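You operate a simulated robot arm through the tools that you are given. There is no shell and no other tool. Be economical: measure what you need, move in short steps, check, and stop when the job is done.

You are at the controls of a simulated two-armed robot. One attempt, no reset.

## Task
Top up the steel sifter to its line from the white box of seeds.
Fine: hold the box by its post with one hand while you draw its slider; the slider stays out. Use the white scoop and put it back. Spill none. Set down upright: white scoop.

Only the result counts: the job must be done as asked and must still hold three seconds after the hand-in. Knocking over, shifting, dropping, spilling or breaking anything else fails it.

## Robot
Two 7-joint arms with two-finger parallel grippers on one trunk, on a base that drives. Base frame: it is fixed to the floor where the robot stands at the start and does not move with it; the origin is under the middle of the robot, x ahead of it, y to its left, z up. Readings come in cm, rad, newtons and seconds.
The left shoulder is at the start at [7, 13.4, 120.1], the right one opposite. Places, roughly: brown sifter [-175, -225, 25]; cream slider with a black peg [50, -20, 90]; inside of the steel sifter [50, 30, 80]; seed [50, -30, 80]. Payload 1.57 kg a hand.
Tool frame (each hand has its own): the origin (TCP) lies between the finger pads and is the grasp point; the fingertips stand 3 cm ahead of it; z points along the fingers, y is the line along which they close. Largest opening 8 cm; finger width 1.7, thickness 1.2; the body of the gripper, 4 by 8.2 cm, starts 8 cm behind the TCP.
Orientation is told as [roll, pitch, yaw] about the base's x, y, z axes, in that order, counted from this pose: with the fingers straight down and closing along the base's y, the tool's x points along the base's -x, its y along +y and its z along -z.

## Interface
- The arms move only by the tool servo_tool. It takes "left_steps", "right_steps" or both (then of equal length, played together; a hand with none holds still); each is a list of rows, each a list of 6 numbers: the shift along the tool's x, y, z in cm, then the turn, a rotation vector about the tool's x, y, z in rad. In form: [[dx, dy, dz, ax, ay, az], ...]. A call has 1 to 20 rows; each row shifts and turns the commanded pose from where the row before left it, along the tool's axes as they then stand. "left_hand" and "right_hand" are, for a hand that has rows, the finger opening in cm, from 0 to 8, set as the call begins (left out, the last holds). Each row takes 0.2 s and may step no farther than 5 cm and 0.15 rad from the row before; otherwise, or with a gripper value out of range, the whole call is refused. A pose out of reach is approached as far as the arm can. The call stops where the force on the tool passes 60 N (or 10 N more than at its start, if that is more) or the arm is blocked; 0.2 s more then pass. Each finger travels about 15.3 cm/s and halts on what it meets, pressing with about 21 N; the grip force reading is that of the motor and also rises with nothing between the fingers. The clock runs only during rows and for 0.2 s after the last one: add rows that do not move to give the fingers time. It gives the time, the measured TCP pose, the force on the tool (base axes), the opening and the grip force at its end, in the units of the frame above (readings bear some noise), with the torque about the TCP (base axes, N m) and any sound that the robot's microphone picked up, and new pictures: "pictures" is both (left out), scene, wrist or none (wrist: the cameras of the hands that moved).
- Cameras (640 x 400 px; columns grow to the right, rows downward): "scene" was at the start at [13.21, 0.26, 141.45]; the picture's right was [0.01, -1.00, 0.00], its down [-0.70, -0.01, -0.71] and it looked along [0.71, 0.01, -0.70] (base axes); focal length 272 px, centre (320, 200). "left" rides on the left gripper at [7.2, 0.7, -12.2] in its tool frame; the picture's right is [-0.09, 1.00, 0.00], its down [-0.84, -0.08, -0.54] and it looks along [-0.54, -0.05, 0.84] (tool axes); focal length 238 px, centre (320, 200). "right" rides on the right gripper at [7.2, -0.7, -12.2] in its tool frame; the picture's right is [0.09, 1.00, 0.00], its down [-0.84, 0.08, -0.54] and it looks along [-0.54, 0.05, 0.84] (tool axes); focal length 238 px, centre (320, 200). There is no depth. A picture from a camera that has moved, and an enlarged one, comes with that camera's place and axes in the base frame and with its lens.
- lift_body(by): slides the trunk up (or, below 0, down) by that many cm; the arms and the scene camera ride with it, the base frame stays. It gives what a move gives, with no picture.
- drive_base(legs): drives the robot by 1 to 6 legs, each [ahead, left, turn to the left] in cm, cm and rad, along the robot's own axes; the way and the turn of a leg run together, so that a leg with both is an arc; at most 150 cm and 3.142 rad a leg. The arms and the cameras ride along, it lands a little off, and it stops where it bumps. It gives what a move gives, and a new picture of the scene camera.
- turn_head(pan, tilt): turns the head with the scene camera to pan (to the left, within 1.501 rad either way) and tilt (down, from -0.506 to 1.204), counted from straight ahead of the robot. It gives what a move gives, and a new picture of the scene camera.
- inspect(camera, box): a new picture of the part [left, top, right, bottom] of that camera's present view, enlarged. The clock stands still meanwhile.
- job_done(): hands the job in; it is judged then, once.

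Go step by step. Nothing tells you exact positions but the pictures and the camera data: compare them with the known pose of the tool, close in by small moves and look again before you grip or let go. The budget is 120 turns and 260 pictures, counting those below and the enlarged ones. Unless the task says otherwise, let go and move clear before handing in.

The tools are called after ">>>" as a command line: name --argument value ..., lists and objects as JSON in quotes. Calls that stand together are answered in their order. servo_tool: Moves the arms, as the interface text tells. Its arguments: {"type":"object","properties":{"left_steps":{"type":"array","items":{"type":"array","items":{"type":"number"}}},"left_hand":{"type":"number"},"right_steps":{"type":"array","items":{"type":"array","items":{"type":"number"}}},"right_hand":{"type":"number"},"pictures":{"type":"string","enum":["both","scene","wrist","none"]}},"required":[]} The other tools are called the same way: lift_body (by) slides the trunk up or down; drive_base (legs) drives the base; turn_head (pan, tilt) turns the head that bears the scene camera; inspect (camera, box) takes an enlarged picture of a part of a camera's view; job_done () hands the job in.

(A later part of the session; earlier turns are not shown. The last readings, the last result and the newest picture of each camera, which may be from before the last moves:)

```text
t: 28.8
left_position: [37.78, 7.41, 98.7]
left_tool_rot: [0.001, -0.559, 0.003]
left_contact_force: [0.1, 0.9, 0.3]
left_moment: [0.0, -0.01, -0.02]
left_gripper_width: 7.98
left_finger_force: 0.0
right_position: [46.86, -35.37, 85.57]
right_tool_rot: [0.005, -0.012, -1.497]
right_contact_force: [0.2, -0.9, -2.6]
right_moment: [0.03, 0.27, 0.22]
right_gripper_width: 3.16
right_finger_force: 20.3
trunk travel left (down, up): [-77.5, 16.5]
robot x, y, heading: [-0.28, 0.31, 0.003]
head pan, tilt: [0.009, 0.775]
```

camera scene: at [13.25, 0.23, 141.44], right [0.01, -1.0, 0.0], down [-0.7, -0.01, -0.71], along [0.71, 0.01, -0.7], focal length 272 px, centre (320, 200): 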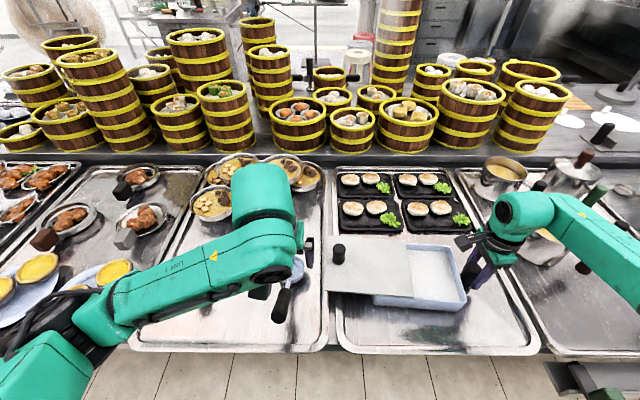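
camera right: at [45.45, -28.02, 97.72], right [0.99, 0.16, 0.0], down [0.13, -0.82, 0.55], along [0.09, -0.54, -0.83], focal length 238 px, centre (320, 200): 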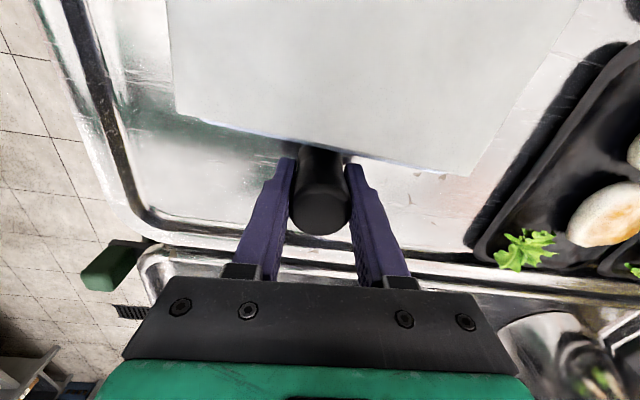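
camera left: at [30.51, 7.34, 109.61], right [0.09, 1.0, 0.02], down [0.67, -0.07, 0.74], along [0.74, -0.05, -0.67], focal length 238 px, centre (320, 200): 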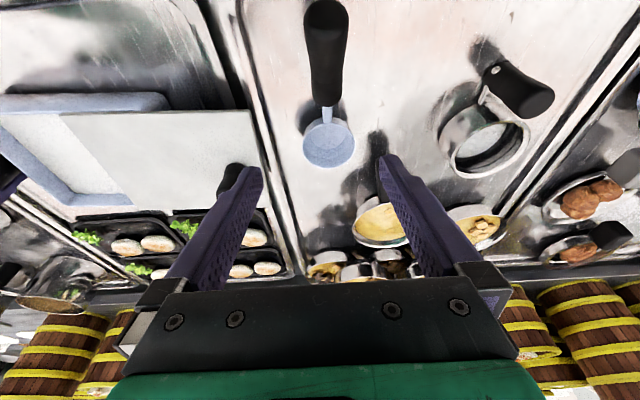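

>>> servo_tool --left_steps '[[2.6, 0.3, 0, 0, 0, 0], [2.5, 0, 0, 0, 0, 0], [0, 0, 3, 0, 0, 0], [0, 0, 0, 0, 0, 0]]'

>>> inspect --camera "left" --box '[220, 0, 420, 125]'

```text
t: 29.8
left_position: [34.88, 7.63, 93.72]
left_tool_rot: [-0.004, -0.561, 0.004]
left_contact_force: [-0.7, -0.2, 0.6]
left_moment: [-0.03, 0.02, 0.0]
left_gripper_width: 8.01
left_finger_force: 0.0
right_position: [46.78, -35.32, 85.47]
right_tool_rot: [0.008, -0.013, -1.497]
right_contact_force: [-0.9, -1.9, -3.0]
right_moment: [-0.17, 0.18, 0.12]
right_gripper_width: 3.12
right_finger_force: 20.7
trunk travel left (down, up): [-77.5, 16.5]
robot x, y, heading: [-0.2, -0.36, -0.0]
head pan, tilt: [0.009, 0.775]
camera scene: at [13.25, 0.17, 141.44], right [0.01, -1.0, 0.0], down [-0.7, -0.01, -0.71], along [0.71, 0.01, -0.7], focal length 272 px, centre (320, 200)
camera left: at [22.28, 8.21, 100.11], right [0.08, 1.0, 0.05], down [0.42, -0.07, 0.9], along [0.9, -0.05, -0.43], focal length 238 px, centre (320, 200)
```

scene: 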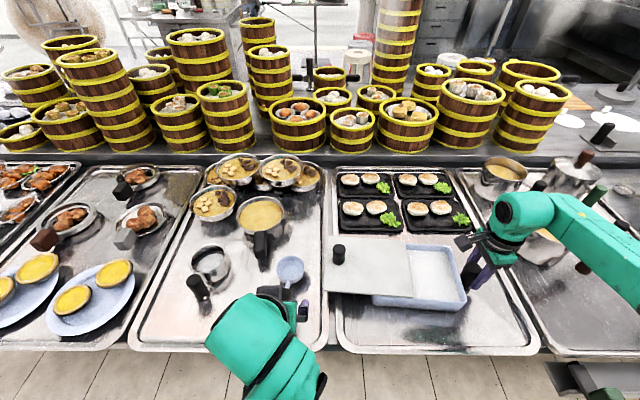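
left: 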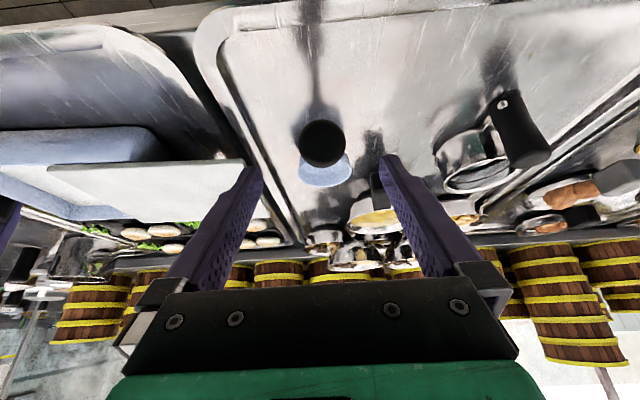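

```text
3.20 times, centred on (320, 62) of left
camera zoom: at [22.28, 8.21, 100.11], right [0.08, 1.0, 0.05], down [0.42, -0.07, 0.9], along [0.9, -0.05, -0.43], focal length 763 px, centre (320, 640)
```

zoom: 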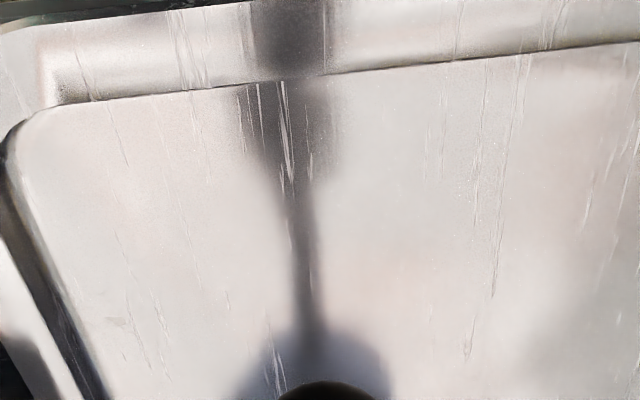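

>>> servo_tool --left_steps '[[0.7, 0.15, 0, 0, 0, 0], [0, 0, 2.6, 0, 0, 0], [0, 0, 2.5, 0, 0, 0], [0, 0, 0, 0, 0, 0]]'

>>> inspect --camera "scene" --box '[240, 245, 340, 308]'

```text
t: 30.8
left_position: [37.06, 8.22, 88.79]
left_tool_rot: [-0.001, -0.558, 0.003]
left_contact_force: [-0.8, -0.5, -0.4]
left_moment: [0.01, 0.01, -0.02]
left_gripper_width: 8.0
left_finger_force: 0.1
right_position: [46.85, -35.27, 85.5]
right_tool_rot: [0.006, -0.012, -1.499]
right_contact_force: [-0.5, -0.5, -3.7]
right_moment: [-0.26, 0.12, 0.0]
right_gripper_width: 3.16
right_finger_force: 20.7
trunk travel left (down, up): [-77.5, 16.5]
robot x, y, heading: [-0.34, -0.22, 0.005]
head pan, tilt: [0.009, 0.775]
camera scene: at [13.25, 0.21, 141.44], right [0.01, -1.0, 0.0], down [-0.7, -0.01, -0.71], along [0.71, 0.01, -0.7], focal length 272 px, centre (320, 200)
camera left: at [24.52, 8.69, 95.29], right [0.07, 1.0, 0.05], down [0.42, -0.07, 0.9], along [0.9, -0.05, -0.43], focal length 238 px, centre (320, 200)
```

scene: 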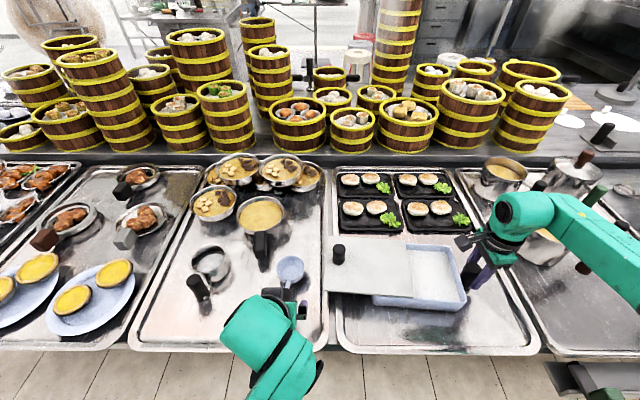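
left: 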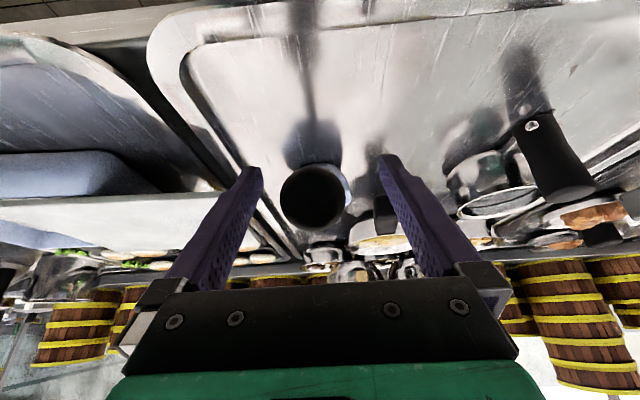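

```text
6.35 times, centred on (290, 276) of scene
camera zoom: at [13.25, 0.21, 141.44], right [0.01, -1.0, 0.0], down [-0.7, -0.01, -0.71], along [0.71, 0.01, -0.7], focal length 1727 px, centre (510, -286)
```

zoom: 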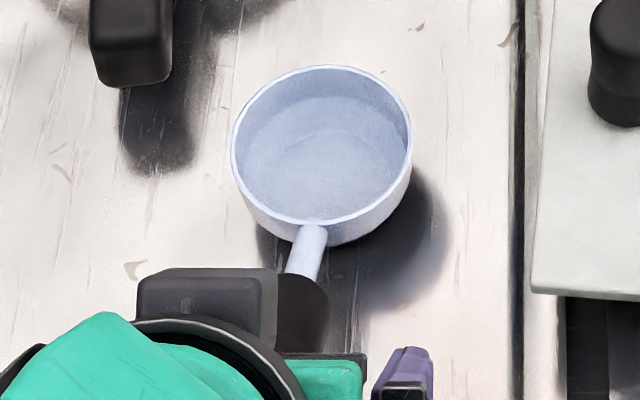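

>>> servo_tool --left_steps '[[0, -0.5, 0, 0, 0, 0], [0, 0, 0, 0, 0, 0]]' --pictures "wrist"

>>> servo_tool --left_hand 0 --left_steps '[[0, 0, 0, 0, 0, 0], [0, 0, 0, 0, 0, 0], [0, 0, 0, 0, 0, 0]]' --pictures "wrist"

>>> inspect --camera "scene" --box '[240, 245, 340, 308]'

```text
t: 31.4
left_position: [36.97, 7.54, 88.82]
left_tool_rot: [-0.001, -0.559, 0.005]
left_contact_force: [0.2, -0.5, -0.1]
left_moment: [0.0, 0.0, -0.02]
left_gripper_width: 7.99
left_finger_force: 0.2
right_position: [46.72, -35.35, 85.53]
right_tool_rot: [0.004, -0.011, -1.497]
right_contact_force: [0.1, 0.0, -3.8]
right_moment: [-0.14, 0.2, 0.01]
right_gripper_width: 3.15
right_finger_force: 21.2
trunk travel left (down, up): [-77.5, 16.5]
robot x, y, heading: [-0.26, -0.14, 0.001]
head pan, tilt: [0.009, 0.775]
camera left: at [24.51, 8.08, 95.3], right [0.07, 1.0, 0.05], down [0.42, -0.07, 0.9], along [0.9, -0.05, -0.43], focal length 238 px, centre (320, 200)
```

left: 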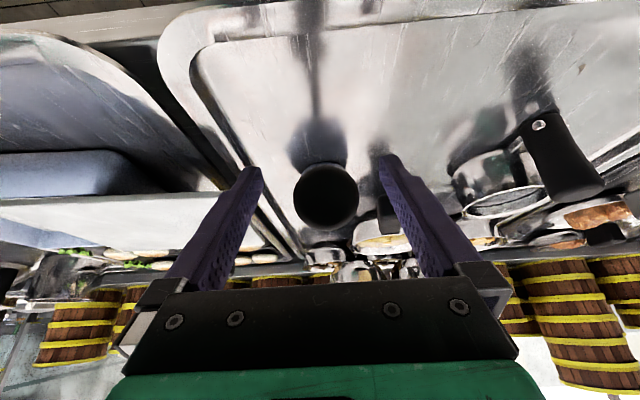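

```text
t: 32.2
left_position: [37.06, 7.65, 88.93]
left_tool_rot: [-0.003, -0.557, 0.002]
left_contact_force: [-0.5, 0.6, -0.7]
left_moment: [0.05, -0.03, 0.1]
left_gripper_width: 2.8
left_finger_force: 20.8
right_position: [46.69, -35.38, 85.56]
right_tool_rot: [0.005, -0.013, -1.499]
right_contact_force: [0.3, 0.0, -1.5]
right_moment: [-0.01, 0.21, 0.05]
right_gripper_width: 3.17
right_finger_force: 21.2
trunk travel left (down, up): [-77.5, 16.5]
robot x, y, heading: [-0.04, -0.13, -0.0]
head pan, tilt: [0.009, 0.775]
camera left: at [24.5, 8.08, 95.3], right [0.07, 1.0, 0.05], down [0.42, -0.07, 0.9], along [0.9, -0.05, -0.43], focal length 238 px, centre (320, 200)
```

left: 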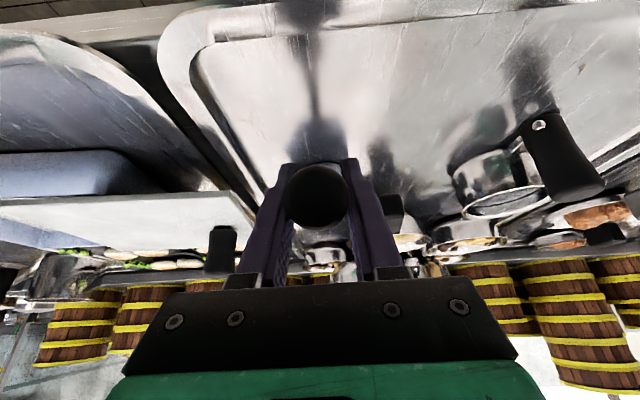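

```text
6.35 times, centred on (290, 276) of scene
camera zoom: at [13.25, 0.2, 141.44], right [0.01, -1.0, 0.0], down [-0.7, -0.01, -0.71], along [0.71, 0.01, -0.7], focal length 1727 px, centre (510, -286)
```

zoom: 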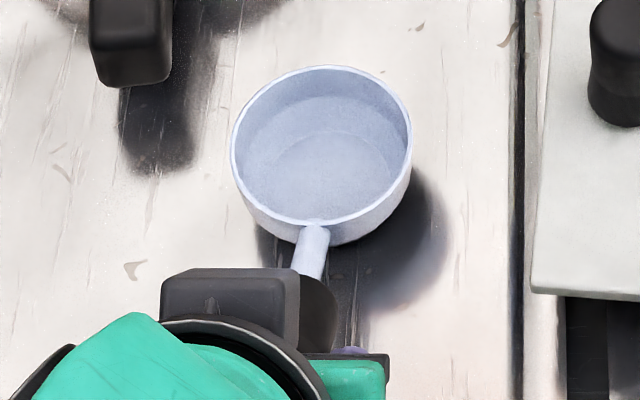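

Scoop handle gripped firmly (2.8 cm). Lifting it straight up.

>>> servo_tool --left_steps '[[-0.53, 0, -0.85, 0, 0, 0], [-1.59, 0, -2.55, 0, 0, 0], [-2.12, 0, -3.4, 0, 0, 0], [-2.12, 0, -3.4, 0, 0, 0], [0, 0, 0, 0, 0, 0]]'

>>> inspect --camera "scene" --box '[220, 200, 380, 300]'

```text
t: 33.4
left_position: [36.58, 8.62, 99.73]
left_tool_rot: [0.082, -0.544, -0.043]
left_contact_force: [0.3, 0.2, -3.5]
left_moment: [0.08, 0.35, 0.1]
left_gripper_width: 2.82
left_finger_force: 21.2
right_position: [46.71, -35.37, 85.51]
right_tool_rot: [0.005, -0.012, -1.501]
right_contact_force: [0.2, 0.5, -1.8]
right_moment: [0.29, 0.26, 0.01]
right_gripper_width: 3.15
right_finger_force: 21.0
trunk travel left (down, up): [-77.5, 16.5]
robot x, y, heading: [0.05, -0.05, 0.004]
head pan, tilt: [0.009, 0.775]
camera scene: at [13.29, 0.25, 141.44], right [0.01, -1.0, 0.0], down [-0.7, -0.01, -0.71], along [0.71, 0.01, -0.7], focal length 272 px, centre (320, 200)
camera left: at [24.03, 8.7, 106.48], right [0.08, 0.99, 0.12], down [0.44, -0.14, 0.89], along [0.9, -0.02, -0.44], focal length 238 px, centre (320, 200)
```

scene: 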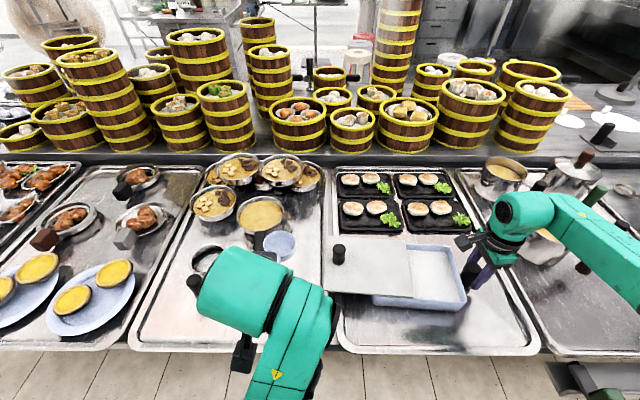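
left: 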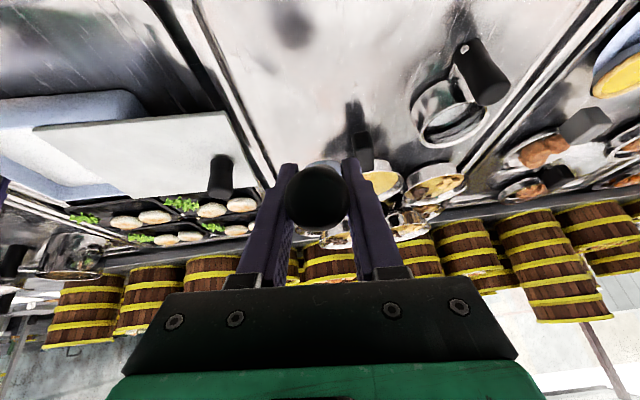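

```text
4.00 times, centred on (300, 250) of scene
camera zoom: at [13.29, 0.25, 141.44], right [0.01, -1.0, 0.0], down [-0.7, -0.01, -0.71], along [0.71, 0.01, -0.7], focal length 1088 px, centre (400, 0)
```

zoom: 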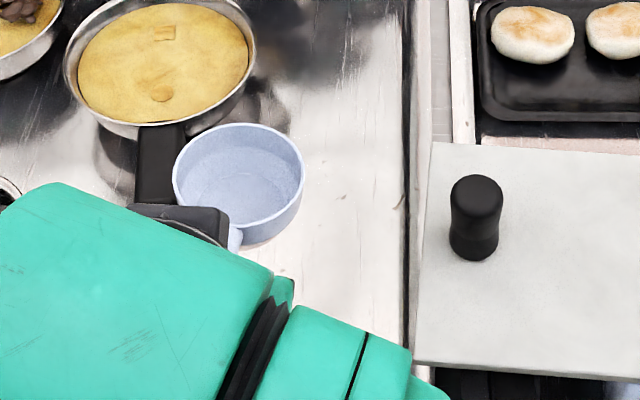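

>>> servo_tool --left_steps '[[0, 0, 0, 0, 0, 0], [0, 0, 0, 0, 0, 0]]' --pictures "none"

```text
t: 34.0
left_position: [36.64, 8.51, 99.89]
left_tool_rot: [0.081, -0.547, -0.041]
left_contact_force: [0.9, 0.6, -4.7]
left_moment: [0.08, 0.35, 0.12]
left_gripper_width: 2.82
left_finger_force: 21.5
right_position: [46.86, -35.31, 85.53]
right_tool_rot: [0.006, -0.013, -1.496]
right_contact_force: [0.7, -0.8, -1.2]
right_moment: [0.29, 0.25, 0.01]
right_gripper_width: 3.12
right_finger_force: 21.1
trunk travel left (down, up): [-77.5, 16.5]
robot x, y, heading: [-0.06, 0.03, 0.001]
head pan, tilt: [0.009, 0.775]
```

>>> servo_tool --left_steps '[[0, -2, 0, 0, 0, 0], [0, -3, 0, 0, 0, 0], [0, -3, 0, 0, 0, 0], [0, 0, 0, 0, 0, 0]]'

```text
t: 34.7
left_position: [37.42, 6.13, 98.59]
left_tool_rot: [0.205, -0.562, -0.098]
left_contact_force: [-0.1, -0.3, -4.1]
left_moment: [-0.05, 0.35, -0.02]
left_gripper_width: 2.83
left_finger_force: 20.5
right_position: [46.75, -35.34, 85.65]
right_tool_rot: [0.005, -0.013, -1.497]
right_contact_force: [0.9, -0.7, -0.2]
right_moment: [0.39, 0.3, -0.09]
right_gripper_width: 3.15
right_finger_force: 20.8
trunk travel left (down, up): [-77.5, 16.5]
robot x, y, heading: [0.26, -0.15, -0.001]
head pan, tilt: [0.009, 0.775]
stopped in row 3 (left hand): the arm was blocked; the commanded pose is now the measured one
camera scene: at [13.31, 0.19, 141.44], right [0.01, -1.0, 0.0], down [-0.7, -0.01, -0.71], along [0.71, 0.01, -0.7], focal length 272 px, centre (320, 200)
camera left: at [24.69, 5.32, 104.94], right [0.07, 0.97, 0.22], down [0.41, -0.23, 0.88], along [0.91, 0.03, -0.42], focal length 238 px, centre (320, 200)
```

scene: 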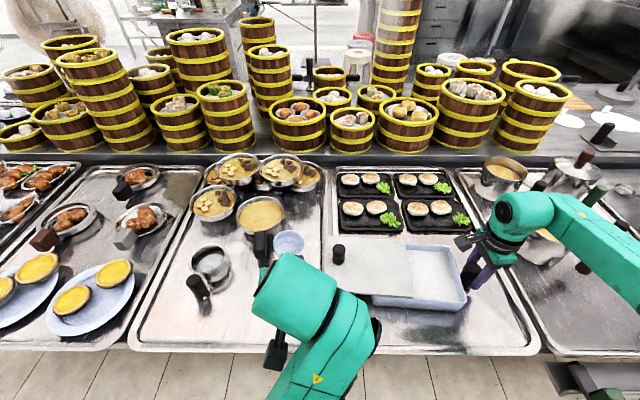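
left: 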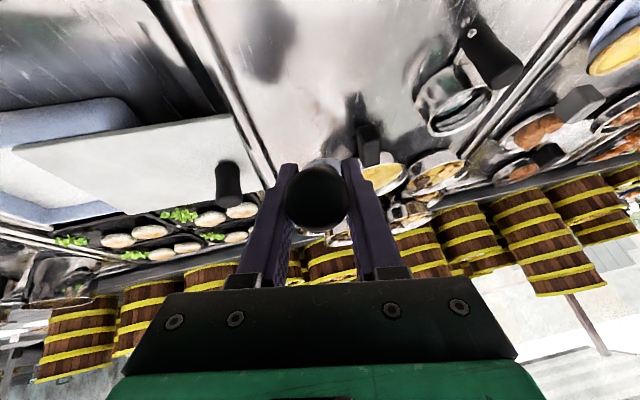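

The arm was too folded near the body. I'll move outward while levelling the roll, then turn the hand along the arm's direction toward the box.

>>> servo_tool --left_steps '[[-1.7, 0, 1.06, 0.07, 0, 0], [-1.7, 0, 1.06, 0.07, 0, 0], [-1.7, 0, 1.06, 0.065, 0, 0], [0, 0, 0, 0, 0, 0]]' --pictures "scene"

```text
t: 35.9
left_position: [43.11, 8.35, 96.9]
left_tool_rot: [0.107, -0.535, -0.146]
left_contact_force: [-0.6, 0.1, -3.2]
left_moment: [0.0, 0.33, -0.05]
left_gripper_width: 2.83
left_finger_force: 21.0
right_position: [46.75, -35.35, 85.54]
right_tool_rot: [0.006, -0.011, -1.498]
right_contact_force: [0.9, -1.4, -0.1]
right_moment: [0.41, 0.3, -0.04]
right_gripper_width: 3.15
right_finger_force: 20.9
trunk travel left (down, up): [-77.5, 16.5]
robot x, y, heading: [-0.25, 0.01, -0.002]
head pan, tilt: [0.009, 0.775]
stopped in row 4 (left hand): the arm was blocked; the commanded pose is now the measured one
camera scene: at [13.32, 0.22, 141.44], right [0.01, -1.0, 0.0], down [-0.7, -0.01, -0.71], along [0.71, 0.01, -0.7], focal length 272 px, centre (320, 200)
```

scene: 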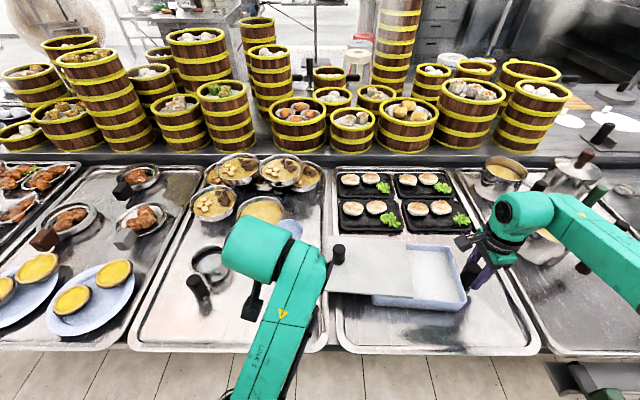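

>>> servo_tool --left_steps '[[0, 3, 0, 0.05, 0, 0], [0, 3, 0, 0.05, 0, 0], [0, 3, 0, 0, 0, 0], [0, 0, 0, 0, 0, 0]]' --pictures "scene"

```text
t: 36.9
left_position: [44.31, 17.06, 97.53]
left_tool_rot: [0.002, -0.537, -0.145]
left_contact_force: [0.0, -1.0, -3.8]
left_moment: [-0.02, 0.37, -0.08]
left_gripper_width: 2.86
left_finger_force: 20.8
right_position: [46.74, -35.23, 85.61]
right_tool_rot: [0.005, -0.013, -1.498]
right_contact_force: [0.1, 1.2, -2.0]
right_moment: [0.03, 0.18, -0.07]
right_gripper_width: 3.17
right_finger_force: 21.4
trunk travel left (down, up): [-77.5, 16.5]
robot x, y, heading: [0.33, 0.17, -0.0]
head pan, tilt: [0.009, 0.775]
camera scene: at [13.33, 0.23, 141.43], right [0.01, -1.0, 0.0], down [-0.7, -0.01, -0.71], along [0.71, 0.01, -0.7], focal length 272 px, centre (320, 200)
```

scene: 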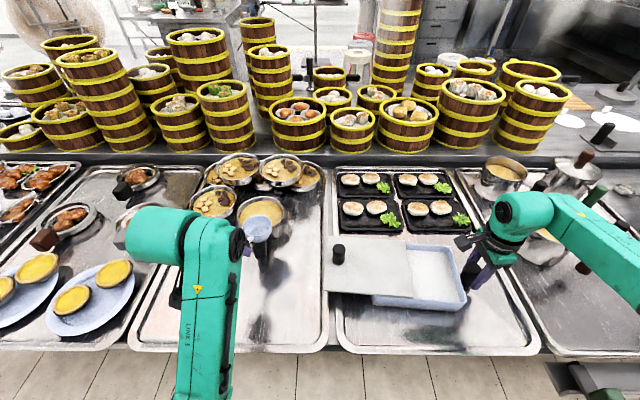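

The tilted wrist wants more distance from the body. I'll release the post with the right hand (checking that the box stays put), retract it, then back the base up a little.

>>> servo_tool --right_hand 8 --right_steps '[[0, 0, 0, 0, 0, 0], [0, 0, 0, 0, 0, 0], [0, 0, 0, 0, 0, 0]]' --pictures "both"

```text
t: 37.7
left_position: [44.29, 17.21, 97.49]
left_tool_rot: [0.0, -0.54, -0.145]
left_contact_force: [0.4, -1.3, -3.5]
left_moment: [0.04, 0.35, -0.07]
left_gripper_width: 2.86
left_finger_force: 20.7
right_position: [46.81, -35.39, 85.54]
right_tool_rot: [0.006, -0.013, -1.496]
right_contact_force: [0.8, -0.1, 0.8]
right_moment: [0.01, 0.01, -0.03]
right_gripper_width: 7.98
right_finger_force: 0.0
trunk travel left (down, up): [-77.5, 16.5]
robot x, y, heading: [-0.01, 0.1, -0.001]
head pan, tilt: [0.009, 0.775]
camera scene: at [13.28, 0.28, 141.44], right [0.01, -1.0, 0.0], down [-0.7, -0.01, -0.71], along [0.71, 0.01, -0.7], focal length 272 px, centre (320, 200)
camera right: at [45.49, -28.0, 97.69], right [0.99, 0.16, 0.0], down [0.13, -0.82, 0.55], along [0.09, -0.55, -0.83], focal length 238 px, centre (320, 200)
```

scene: 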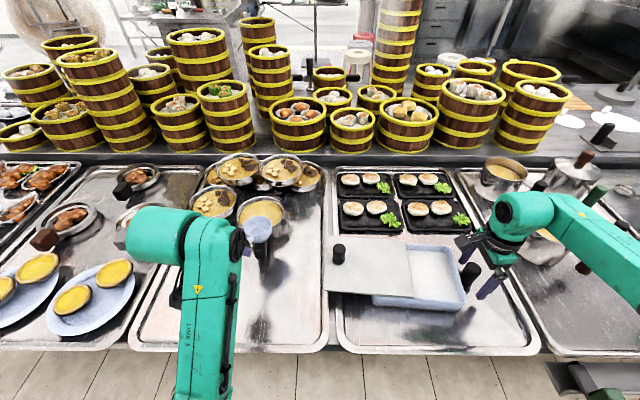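
right: 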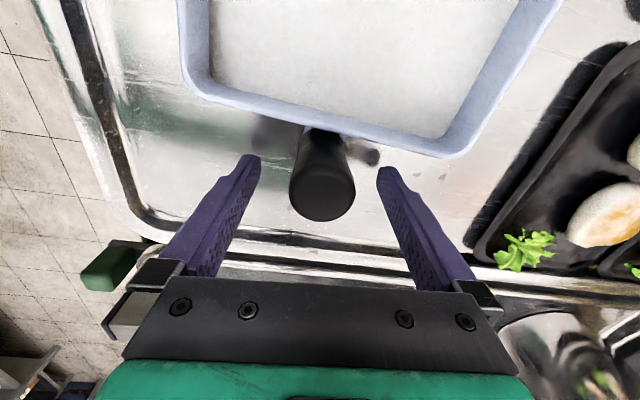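

>>> servo_tool --right_steps '[[0, 0, -4, 0, 0, 0], [0, 0, -4, 0, 0, 0], [0, 0, -4, 0, 0, 0], [0, 0, -4, 0, 0, 0], [0, 0, -2, 0, 0, -0.15], [0, 0, 0, 0, 0, -0.15], [0, 0, 0, 0, 0, -0.15], [0, 0, 0, 0, 0, -0.15], [0, 0, 0, 0, 0, -0.15], [0, 0, 0, 0, 0, -0.15], [0, 0, 0, 0, 0, -0.15], [0, 0, 0, 0, 0, -0.15], [0, -2, -2, 0, 0, -0.15], [0, -2, -2, 0, 0, -0.1]]' --pictures "none"

>>> drive_base --legs '[[-12, 0, 0]]'

```text
t: 40.7
left_position: [44.13, 17.18, 97.55]
left_tool_rot: [0.002, -0.538, -0.145]
left_contact_force: [0.1, 0.0, -3.4]
left_moment: [-0.05, 0.4, -0.11]
left_gripper_width: 2.84
left_finger_force: 21.1
right_position: [45.33, -37.57, 107.27]
right_tool_rot: [-0.015, -0.01, -0.055]
right_contact_force: [0.4, 0.1, -0.7]
right_moment: [-0.01, 0.02, 0.0]
right_gripper_width: 8.01
right_finger_force: 0.1
right hand out of reach, approached as far as the arm can: row 14
trunk travel left (down, up): [-77.5, 16.5]
robot x, y, heading: [0.22, 0.14, 0.005]
head pan, tilt: [0.009, 0.775]
```

```text
t: 41.9
left_position: [32.25, 17.13, 97.49]
left_tool_rot: [0.003, -0.538, -0.144]
left_contact_force: [0.1, -0.1, -4.4]
left_moment: [-0.01, 0.33, -0.06]
left_gripper_width: 2.81
left_finger_force: 20.7
right_position: [33.5, -37.56, 106.97]
right_tool_rot: [-0.019, -0.008, -0.055]
right_contact_force: [-0.2, 0.3, 0.4]
right_moment: [-0.03, 0.02, -0.02]
right_gripper_width: 8.0
right_finger_force: 0.1
trunk travel left (down, up): [-77.5, 16.5]
robot x, y, heading: [-12.03, 0.05, 0.001]
head pan, tilt: [0.009, 0.775]
camera scene: at [1.4, 0.28, 141.42], right [0.01, -1.0, 0.0], down [-0.7, -0.01, -0.71], along [0.71, 0.01, -0.7], focal length 272 px, centre (320, 200)
```

scene: 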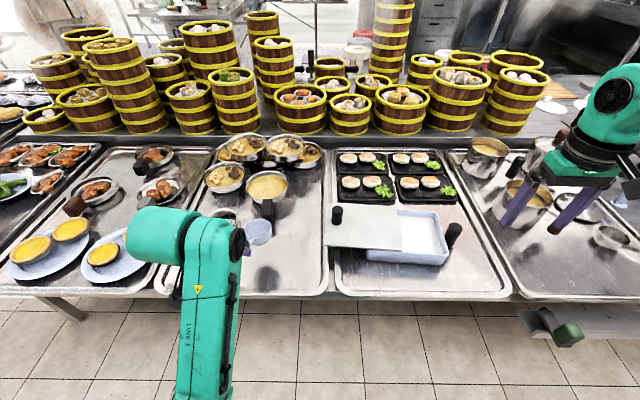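

Now a sideways drive to the right so that box and sifter lie symmetric to the left shoulder.

>>> drive_base --legs '[[0, -12, 0]]'

>>> servo_tool --left_steps '[[-2.5, 0, 1.56, 0, 0, 0], [-2.5, 0, 1.56, 0.0, 0, 0], [0, 0, 0, 0, 0, 0]]' --pictures "both"

```text
t: 43.1
left_position: [32.15, 5.46, 97.41]
left_tool_rot: [0.0, -0.539, -0.142]
left_contact_force: [-1.4, -0.1, -5.6]
left_moment: [-0.04, 0.36, -0.12]
left_gripper_width: 2.83
left_finger_force: 20.4
right_position: [33.55, -49.3, 107.09]
right_tool_rot: [-0.017, -0.009, -0.055]
right_contact_force: [-0.3, 0.0, -1.0]
right_moment: [-0.01, -0.01, 0.01]
right_gripper_width: 8.02
right_finger_force: 0.1
trunk travel left (down, up): [-77.5, 16.5]
robot x, y, heading: [-12.14, -11.73, -0.004]
head pan, tilt: [0.009, 0.775]
camera scene: at [1.22, -11.41, 141.44], right [0.01, -1.0, 0.0], down [-0.7, -0.01, -0.71], along [0.71, 0.01, -0.7], focal length 272 px, centre (320, 200)
```

scene: 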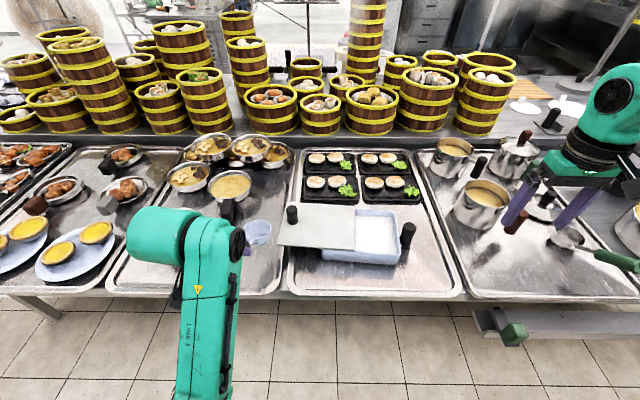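

```text
t: 43.9
left_position: [37.87, 4.61, 97.29]
left_tool_rot: [0.001, -0.538, -0.143]
left_contact_force: [-0.7, -0.9, -3.4]
left_moment: [-0.02, 0.33, -0.07]
left_gripper_width: 2.81
left_finger_force: 21.2
right_position: [33.53, -49.36, 107.04]
right_tool_rot: [-0.016, -0.009, -0.054]
right_contact_force: [-0.5, 0.9, 0.7]
right_moment: [-0.02, -0.03, 0.03]
right_gripper_width: 8.01
right_finger_force: 0.1
trunk travel left (down, up): [-77.5, 16.5]
robot x, y, heading: [-12.1, -11.98, 0.001]
head pan, tilt: [0.009, 0.775]
camera scene: at [1.14, -11.66, 141.45], right [0.01, -1.0, 0.0], down [-0.7, -0.01, -0.71], along [0.71, 0.01, -0.7], focal length 272 px, centre (320, 200)
camera left: at [25.55, 6.91, 104.07], right [0.22, 0.97, 0.05], down [0.42, -0.14, 0.89], along [0.88, -0.17, -0.44], focal length 238 px, centre (320, 200)
```

scene: 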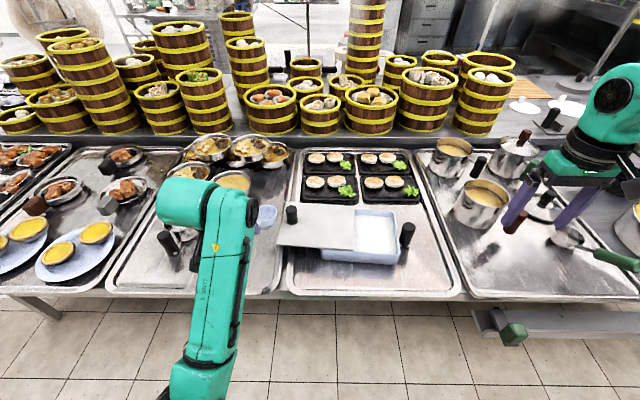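
left: 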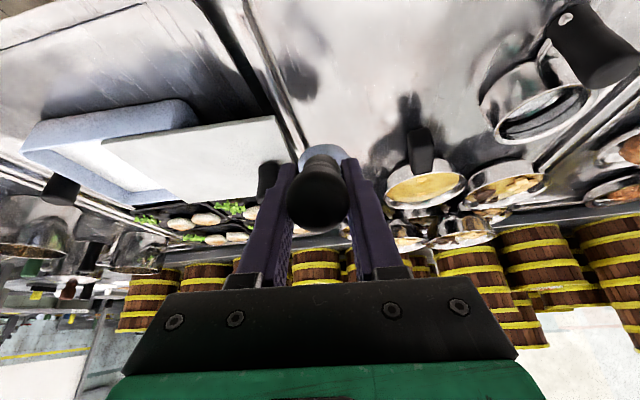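

>>> inspect --camera "left" --box '[240, 110, 400, 210]'

>>> inspect --camera "scene" --box '[220, 180, 300, 230]'

```text
4.00 times, centred on (320, 160) of left
camera zoom: at [25.55, 6.91, 104.07], right [0.22, 0.97, 0.05], down [0.42, -0.14, 0.89], along [0.88, -0.17, -0.44], focal length 953 px, centre (320, 360)
```

zoom: 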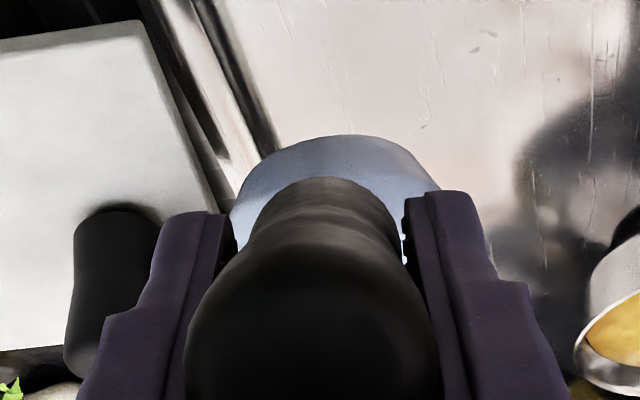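

```text
8.00 times, centred on (260, 205) of scene
camera zoom: at [1.14, -11.66, 141.45], right [0.01, -1.0, 0.0], down [-0.7, -0.01, -0.71], along [0.71, 0.01, -0.7], focal length 2176 px, centre (800, 160)
```

zoom: 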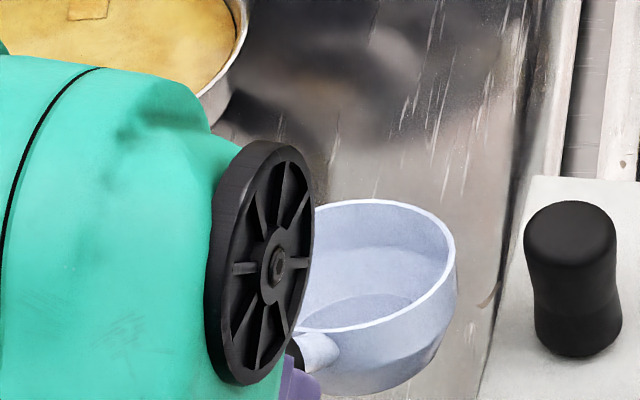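

The scoop sagged a little in the grip. I'll set it back on its spot and regrip closer to the bowl, more in line with the handle.

>>> servo_tool --left_steps '[[0, 0, 0, 0, -0.08, 0], [0, 0, 0, 0, -0.08, 0], [0, 0, 0, -0.08, 0, -0.11], [0.7, 3.0, 0, 0, 0, 0], [0, 0, 0, 0, 0, 0]]' --pictures "both"

>>> inspect --camera "scene" --box '[200, 180, 280, 230]'

```text
t: 45.1
left_position: [37.6, 7.57, 97.01]
left_tool_rot: [-0.012, -0.698, 0.002]
left_contact_force: [0.3, -1.3, -2.7]
left_moment: [-0.06, 0.36, -0.08]
left_gripper_width: 2.82
left_finger_force: 21.1
right_position: [33.61, -49.24, 107.12]
right_tool_rot: [-0.017, -0.009, -0.055]
right_contact_force: [0.4, -1.3, -0.5]
right_moment: [0.03, 0.01, 0.0]
right_gripper_width: 7.98
right_finger_force: 0.1
trunk travel left (down, up): [-77.5, 16.5]
robot x, y, heading: [-12.39, -12.37, 0.002]
head pan, tilt: [0.009, 0.775]
camera scene: at [1.22, -11.62, 141.44], right [0.01, -1.0, 0.0], down [-0.7, -0.01, -0.71], along [0.71, 0.01, -0.7], focal length 272 px, centre (320, 200)
camera left: at [24.24, 8.34, 101.54], right [0.08, 1.0, 0.05], down [0.29, -0.07, 0.95], along [0.95, -0.06, -0.3], focal length 238 px, centre (320, 200)
```

scene: 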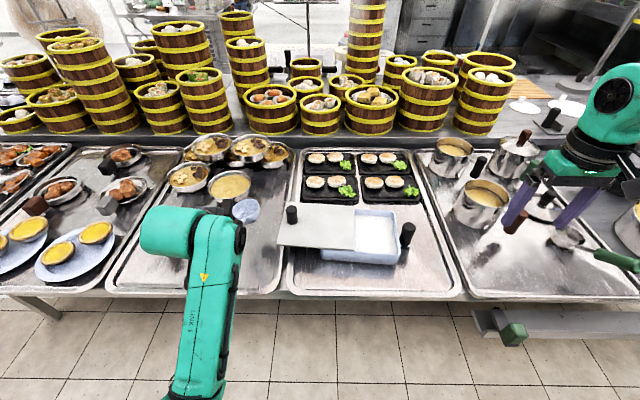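
left: 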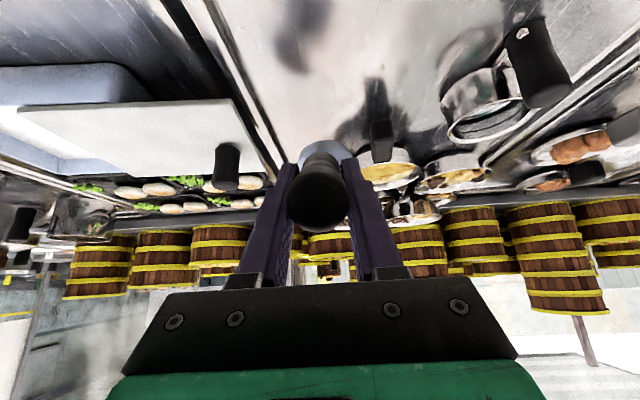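

```text
8.00 times, centred on (240, 205) of scene
camera zoom: at [1.22, -11.62, 141.44], right [0.01, -1.0, 0.0], down [-0.7, -0.01, -0.71], along [0.71, 0.01, -0.7], focal length 2176 px, centre (960, 160)
```

zoom: 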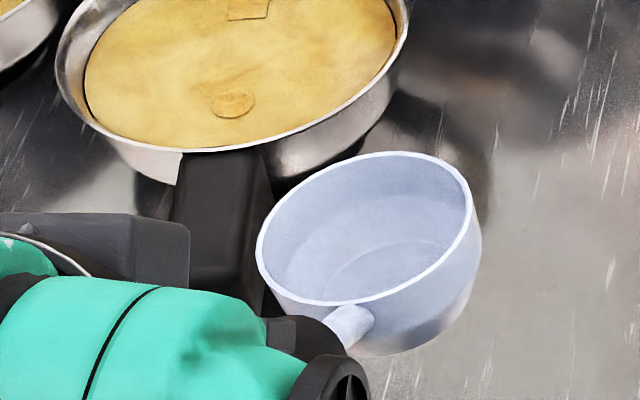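

>>> servo_tool --left_steps '[[1.7, 0.1, 1.6, 0, 0, 0], [1.6, 0, 1.9, 0, 0, 0], [0.65, 0, 0.77, 0, 0, 0], [0.65, 0, 0.77, 0, 0, 0], [0.3, 0, 0.4, 0, 0, 0], [0, 0, 0, 0, 0, 0]]' --pictures "none"

>>> inspect --camera "scene" --box '[200, 200, 296, 260]'

```text
t: 46.5
left_position: [37.05, 7.64, 89.76]
left_tool_rot: [-0.009, -0.702, -0.001]
left_contact_force: [-1.9, 0.9, 4.1]
left_moment: [0.4, -0.69, 0.28]
left_gripper_width: 2.83
left_finger_force: 20.8
right_position: [33.41, -49.38, 106.99]
right_tool_rot: [-0.016, -0.012, -0.052]
right_contact_force: [0.4, -0.2, 0.4]
right_moment: [-0.01, 0.01, 0.03]
right_gripper_width: 7.99
right_finger_force: 0.0
trunk travel left (down, up): [-77.5, 16.5]
robot x, y, heading: [-11.97, -11.98, -0.002]
head pan, tilt: [0.009, 0.775]
```

```text
6.67 times, centred on (248, 230) of scene
camera zoom: at [0.99, -11.63, 141.47], right [0.01, -1.0, 0.0], down [-0.7, -0.01, -0.72], along [0.72, 0.01, -0.7], focal length 1813 px, centre (800, 0)
```

zoom: 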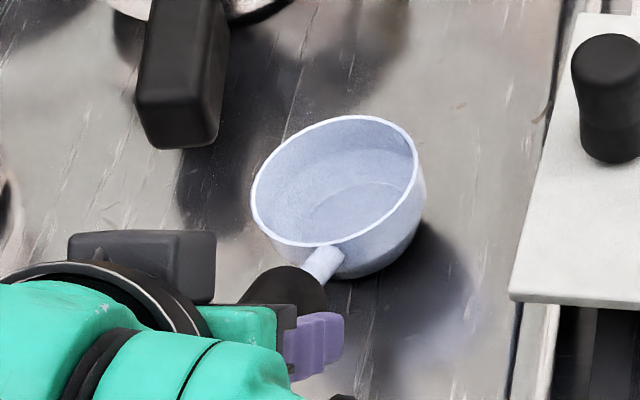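

>>> servo_tool --left_hand 8 --left_steps '[[0, 0, 0, 0, 0, 0], [0, 0, 0, 0, 0, 0], [0, 0, 0, 0, 0, 0]]' --pictures "wrist"

>>> inspect --camera "scene" --box '[200, 200, 296, 260]'

```text
t: 47.3
left_position: [37.16, 7.55, 89.61]
left_tool_rot: [-0.011, -0.699, 0.001]
left_contact_force: [0.1, -0.6, 0.2]
left_moment: [-0.02, 0.0, -0.01]
left_gripper_width: 7.99
left_finger_force: 0.1
right_position: [33.51, -49.33, 106.96]
right_tool_rot: [-0.017, -0.011, -0.054]
right_contact_force: [0.1, 0.5, -1.0]
right_moment: [0.0, -0.04, -0.03]
right_gripper_width: 8.01
right_finger_force: 0.1
trunk travel left (down, up): [-77.5, 16.5]
robot x, y, heading: [-12.31, -11.67, 0.001]
head pan, tilt: [0.009, 0.775]
camera left: at [23.81, 8.26, 94.26], right [0.08, 1.0, 0.05], down [0.29, -0.07, 0.95], along [0.95, -0.06, -0.3], focal length 238 px, centre (320, 200)
```

left: 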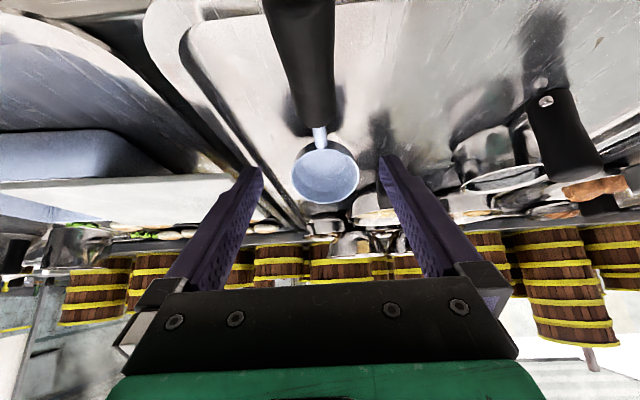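

```text
6.67 times, centred on (248, 230) of scene
camera zoom: at [1.19, -11.62, 141.44], right [0.01, -1.0, 0.0], down [-0.7, -0.01, -0.71], along [0.71, 0.01, -0.7], focal length 1813 px, centre (800, 0)
```

zoom: 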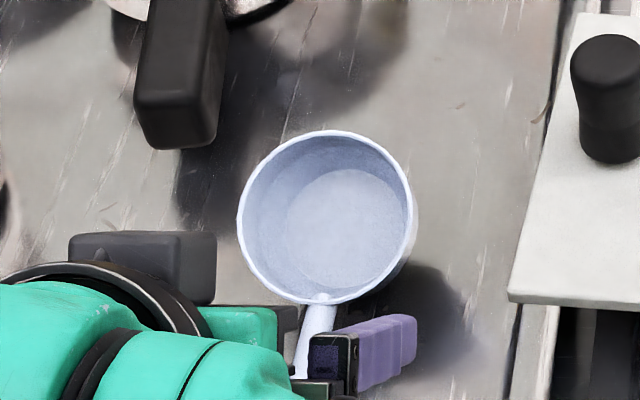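

The scoop rocked back onto its handle when released. I'll raise the hand clear and look at how it lies.

>>> servo_tool --left_steps '[[-2.1, 0, -2.5, 0, 0, 0], [-2.1, 0, -2.5, 0, 0.1, 0], [-2.1, 0, -2.5, 0, 0.15, 0], [0, 0, 0, 0, 0.15, 0], [0, 0, 0, 0, 0.15, 0], [0, 0, 0, 0, 0.1, 0], [0, 0, 0, 0, 0, 0]]'

>>> inspect --camera "left" --box '[220, 0, 420, 125]'

>>> inspect --camera "scene" --box '[200, 200, 296, 260]'

```text
t: 48.9
left_position: [39.95, 8.97, 97.1]
left_tool_rot: [0.001, -0.048, 0.002]
left_contact_force: [0.1, -0.2, -0.3]
left_moment: [-0.04, -0.02, -0.03]
left_gripper_width: 8.01
left_finger_force: 0.1
left hand out of reach, approached as far as the arm can: row 5, 6
right_position: [33.57, -49.38, 107.1]
right_tool_rot: [-0.019, -0.009, -0.053]
right_contact_force: [0.9, -0.8, -0.1]
right_moment: [0.02, 0.0, -0.01]
right_gripper_width: 8.03
right_finger_force: 0.1
trunk travel left (down, up): [-77.5, 16.5]
robot x, y, heading: [-11.94, -12.17, -0.0]
head pan, tilt: [0.009, 0.775]
camera scene: at [1.09, -11.59, 141.46], right [0.01, -1.0, 0.0], down [-0.7, -0.01, -0.72], along [0.72, 0.01, -0.7], focal length 272 px, centre (320, 200)
camera left: at [32.28, 9.56, 108.83], right [0.09, 1.0, 0.01], down [0.81, -0.08, 0.58], along [0.58, -0.05, -0.81], focal length 238 px, centre (320, 200)
```

scene: 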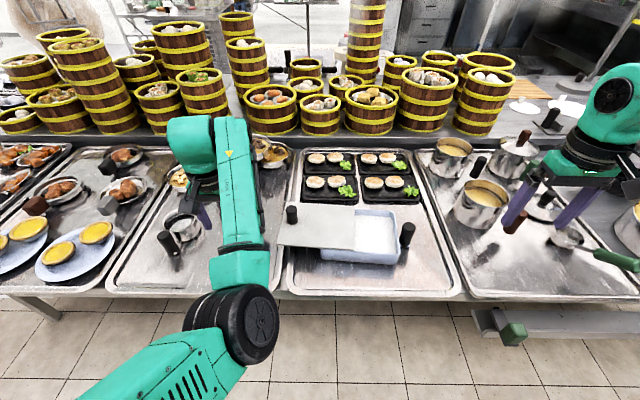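
left: 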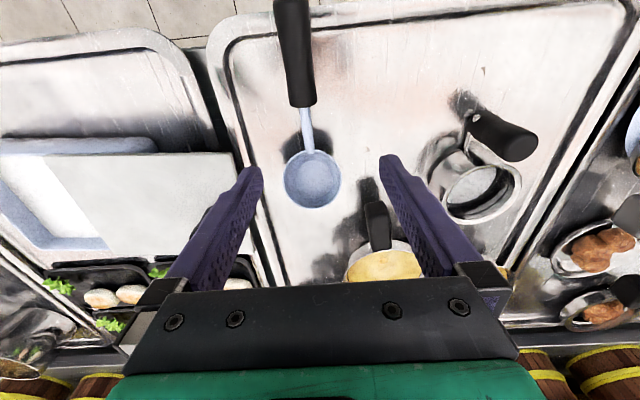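

```text
3.20 times, centred on (320, 62) of left
camera zoom: at [32.28, 9.56, 108.83], right [0.09, 1.0, 0.01], down [0.81, -0.08, 0.58], along [0.58, -0.05, -0.81], focal length 763 px, centre (320, 640)
```

zoom: 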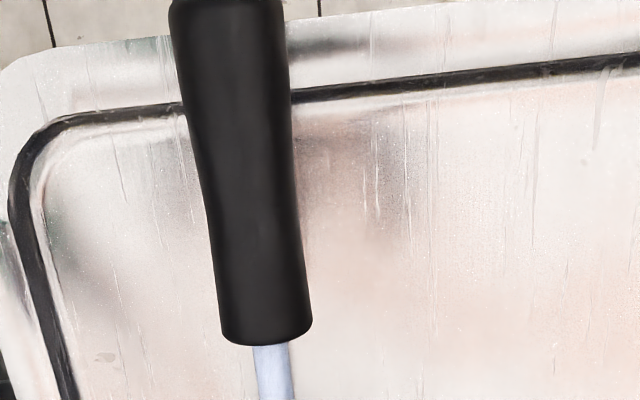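

```text
6.67 times, centred on (248, 230) of scene
camera zoom: at [1.09, -11.59, 141.46], right [0.01, -1.0, 0.0], down [-0.7, -0.01, -0.72], along [0.72, 0.01, -0.7], focal length 1813 px, centre (800, 0)
```

zoom: 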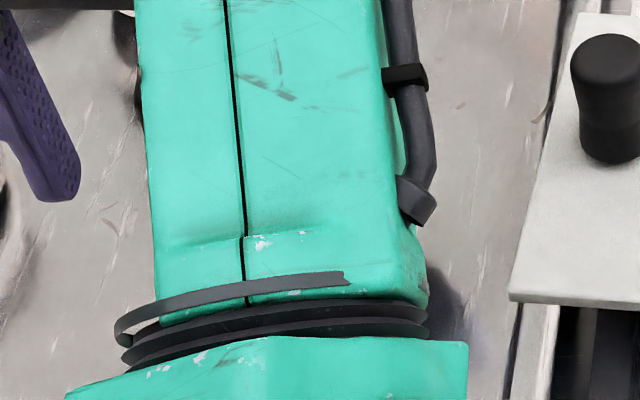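

>>> servo_tool --left_steps '[[0, 4, -1, 0, 0, 0], [0, 4, 0, 0, 0, 0], [0, 4, 0, 0, 0, 0], [0, 4, 0, 0, 0, 0], [0, 0, 0, 0, 0, 0]]' --pictures "both"

>>> inspect --camera "scene" --box '[200, 200, 296, 300]'

>>> inspect --camera "left" --box '[40, 30, 240, 155]'

```text
t: 50.1
left_position: [40.26, 24.32, 98.03]
left_tool_rot: [-0.005, -0.051, -0.006]
left_contact_force: [0.4, -0.5, 0.3]
left_moment: [-0.01, 0.02, 0.0]
left_gripper_width: 8.0
left_finger_force: 0.1
right_position: [33.46, -49.45, 106.96]
right_tool_rot: [-0.016, -0.008, -0.054]
right_contact_force: [0.2, 0.2, 0.9]
right_moment: [0.02, 0.01, 0.0]
right_gripper_width: 8.01
right_finger_force: 0.0
trunk travel left (down, up): [-77.5, 16.5]
robot x, y, heading: [-11.79, -11.6, -0.001]
head pan, tilt: [0.009, 0.775]
camera scene: at [1.15, -11.68, 141.45], right [0.01, -1.0, 0.0], down [-0.7, -0.01, -0.71], along [0.71, 0.01, -0.7], focal length 272 px, centre (320, 200)
camera left: at [32.49, 25.04, 109.82], right [0.1, 1.0, 0.0], down [0.81, -0.08, 0.58], along [0.58, -0.06, -0.81], focal length 238 px, centre (320, 200)
```

scene: 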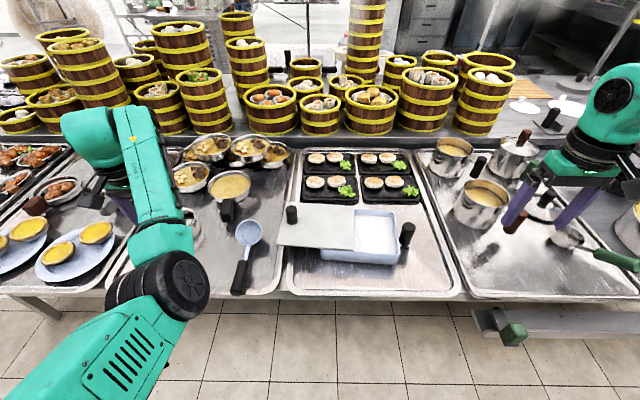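
left: 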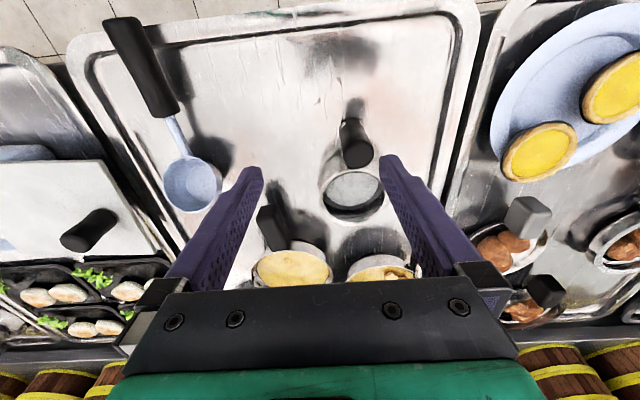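

```text
4.00 times, centred on (248, 250) of scene
camera zoom: at [1.15, -11.68, 141.45], right [0.01, -1.0, 0.0], down [-0.7, -0.01, -0.71], along [0.71, 0.01, -0.7], focal length 1088 px, centre (608, 0)
```

zoom: 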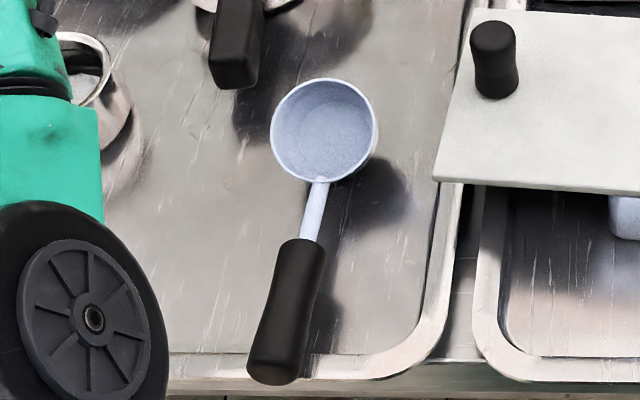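

```text
3.20 times, centred on (140, 92) of left
camera zoom: at [32.49, 25.04, 109.82], right [0.1, 1.0, 0.0], down [0.81, -0.08, 0.58], along [0.58, -0.06, -0.81], focal length 763 px, centre (896, 544)
```

zoom: 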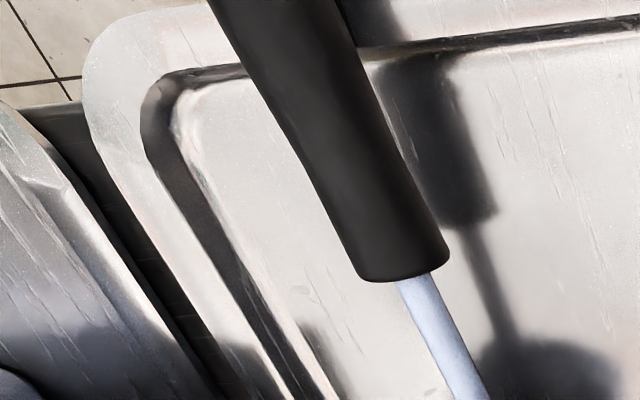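

The scoop lies tilted back with its handle on the tray's lip (handle horizontal at z≈83.7, y≈7.4, x 30–38). I'll come in from behind with the fingers shallow along the handle.

>>> servo_tool --left_steps '[[3, -4.2, 0, 0, 0, 0], [3, -4.2, 0, 0, -0.13, 0], [3, -4.2, 0, 0, -0.13, 0], [3, -4.2, 0, 0, -0.13, 0], [0, 0, 0, 0, -0.13, 0], [0, 0, 0, 0, -0.13, 0], [0, 0, 0, 0, -0.13, 0], [0, 0, 0, 0, -0.13, 0], [0, 0, 0, 0, -0.13, 0], [0, 0, 0, 0, 0, 0]]' --pictures "both"

```text
refused: row 1 steps farther than a row can; nothing moved
```

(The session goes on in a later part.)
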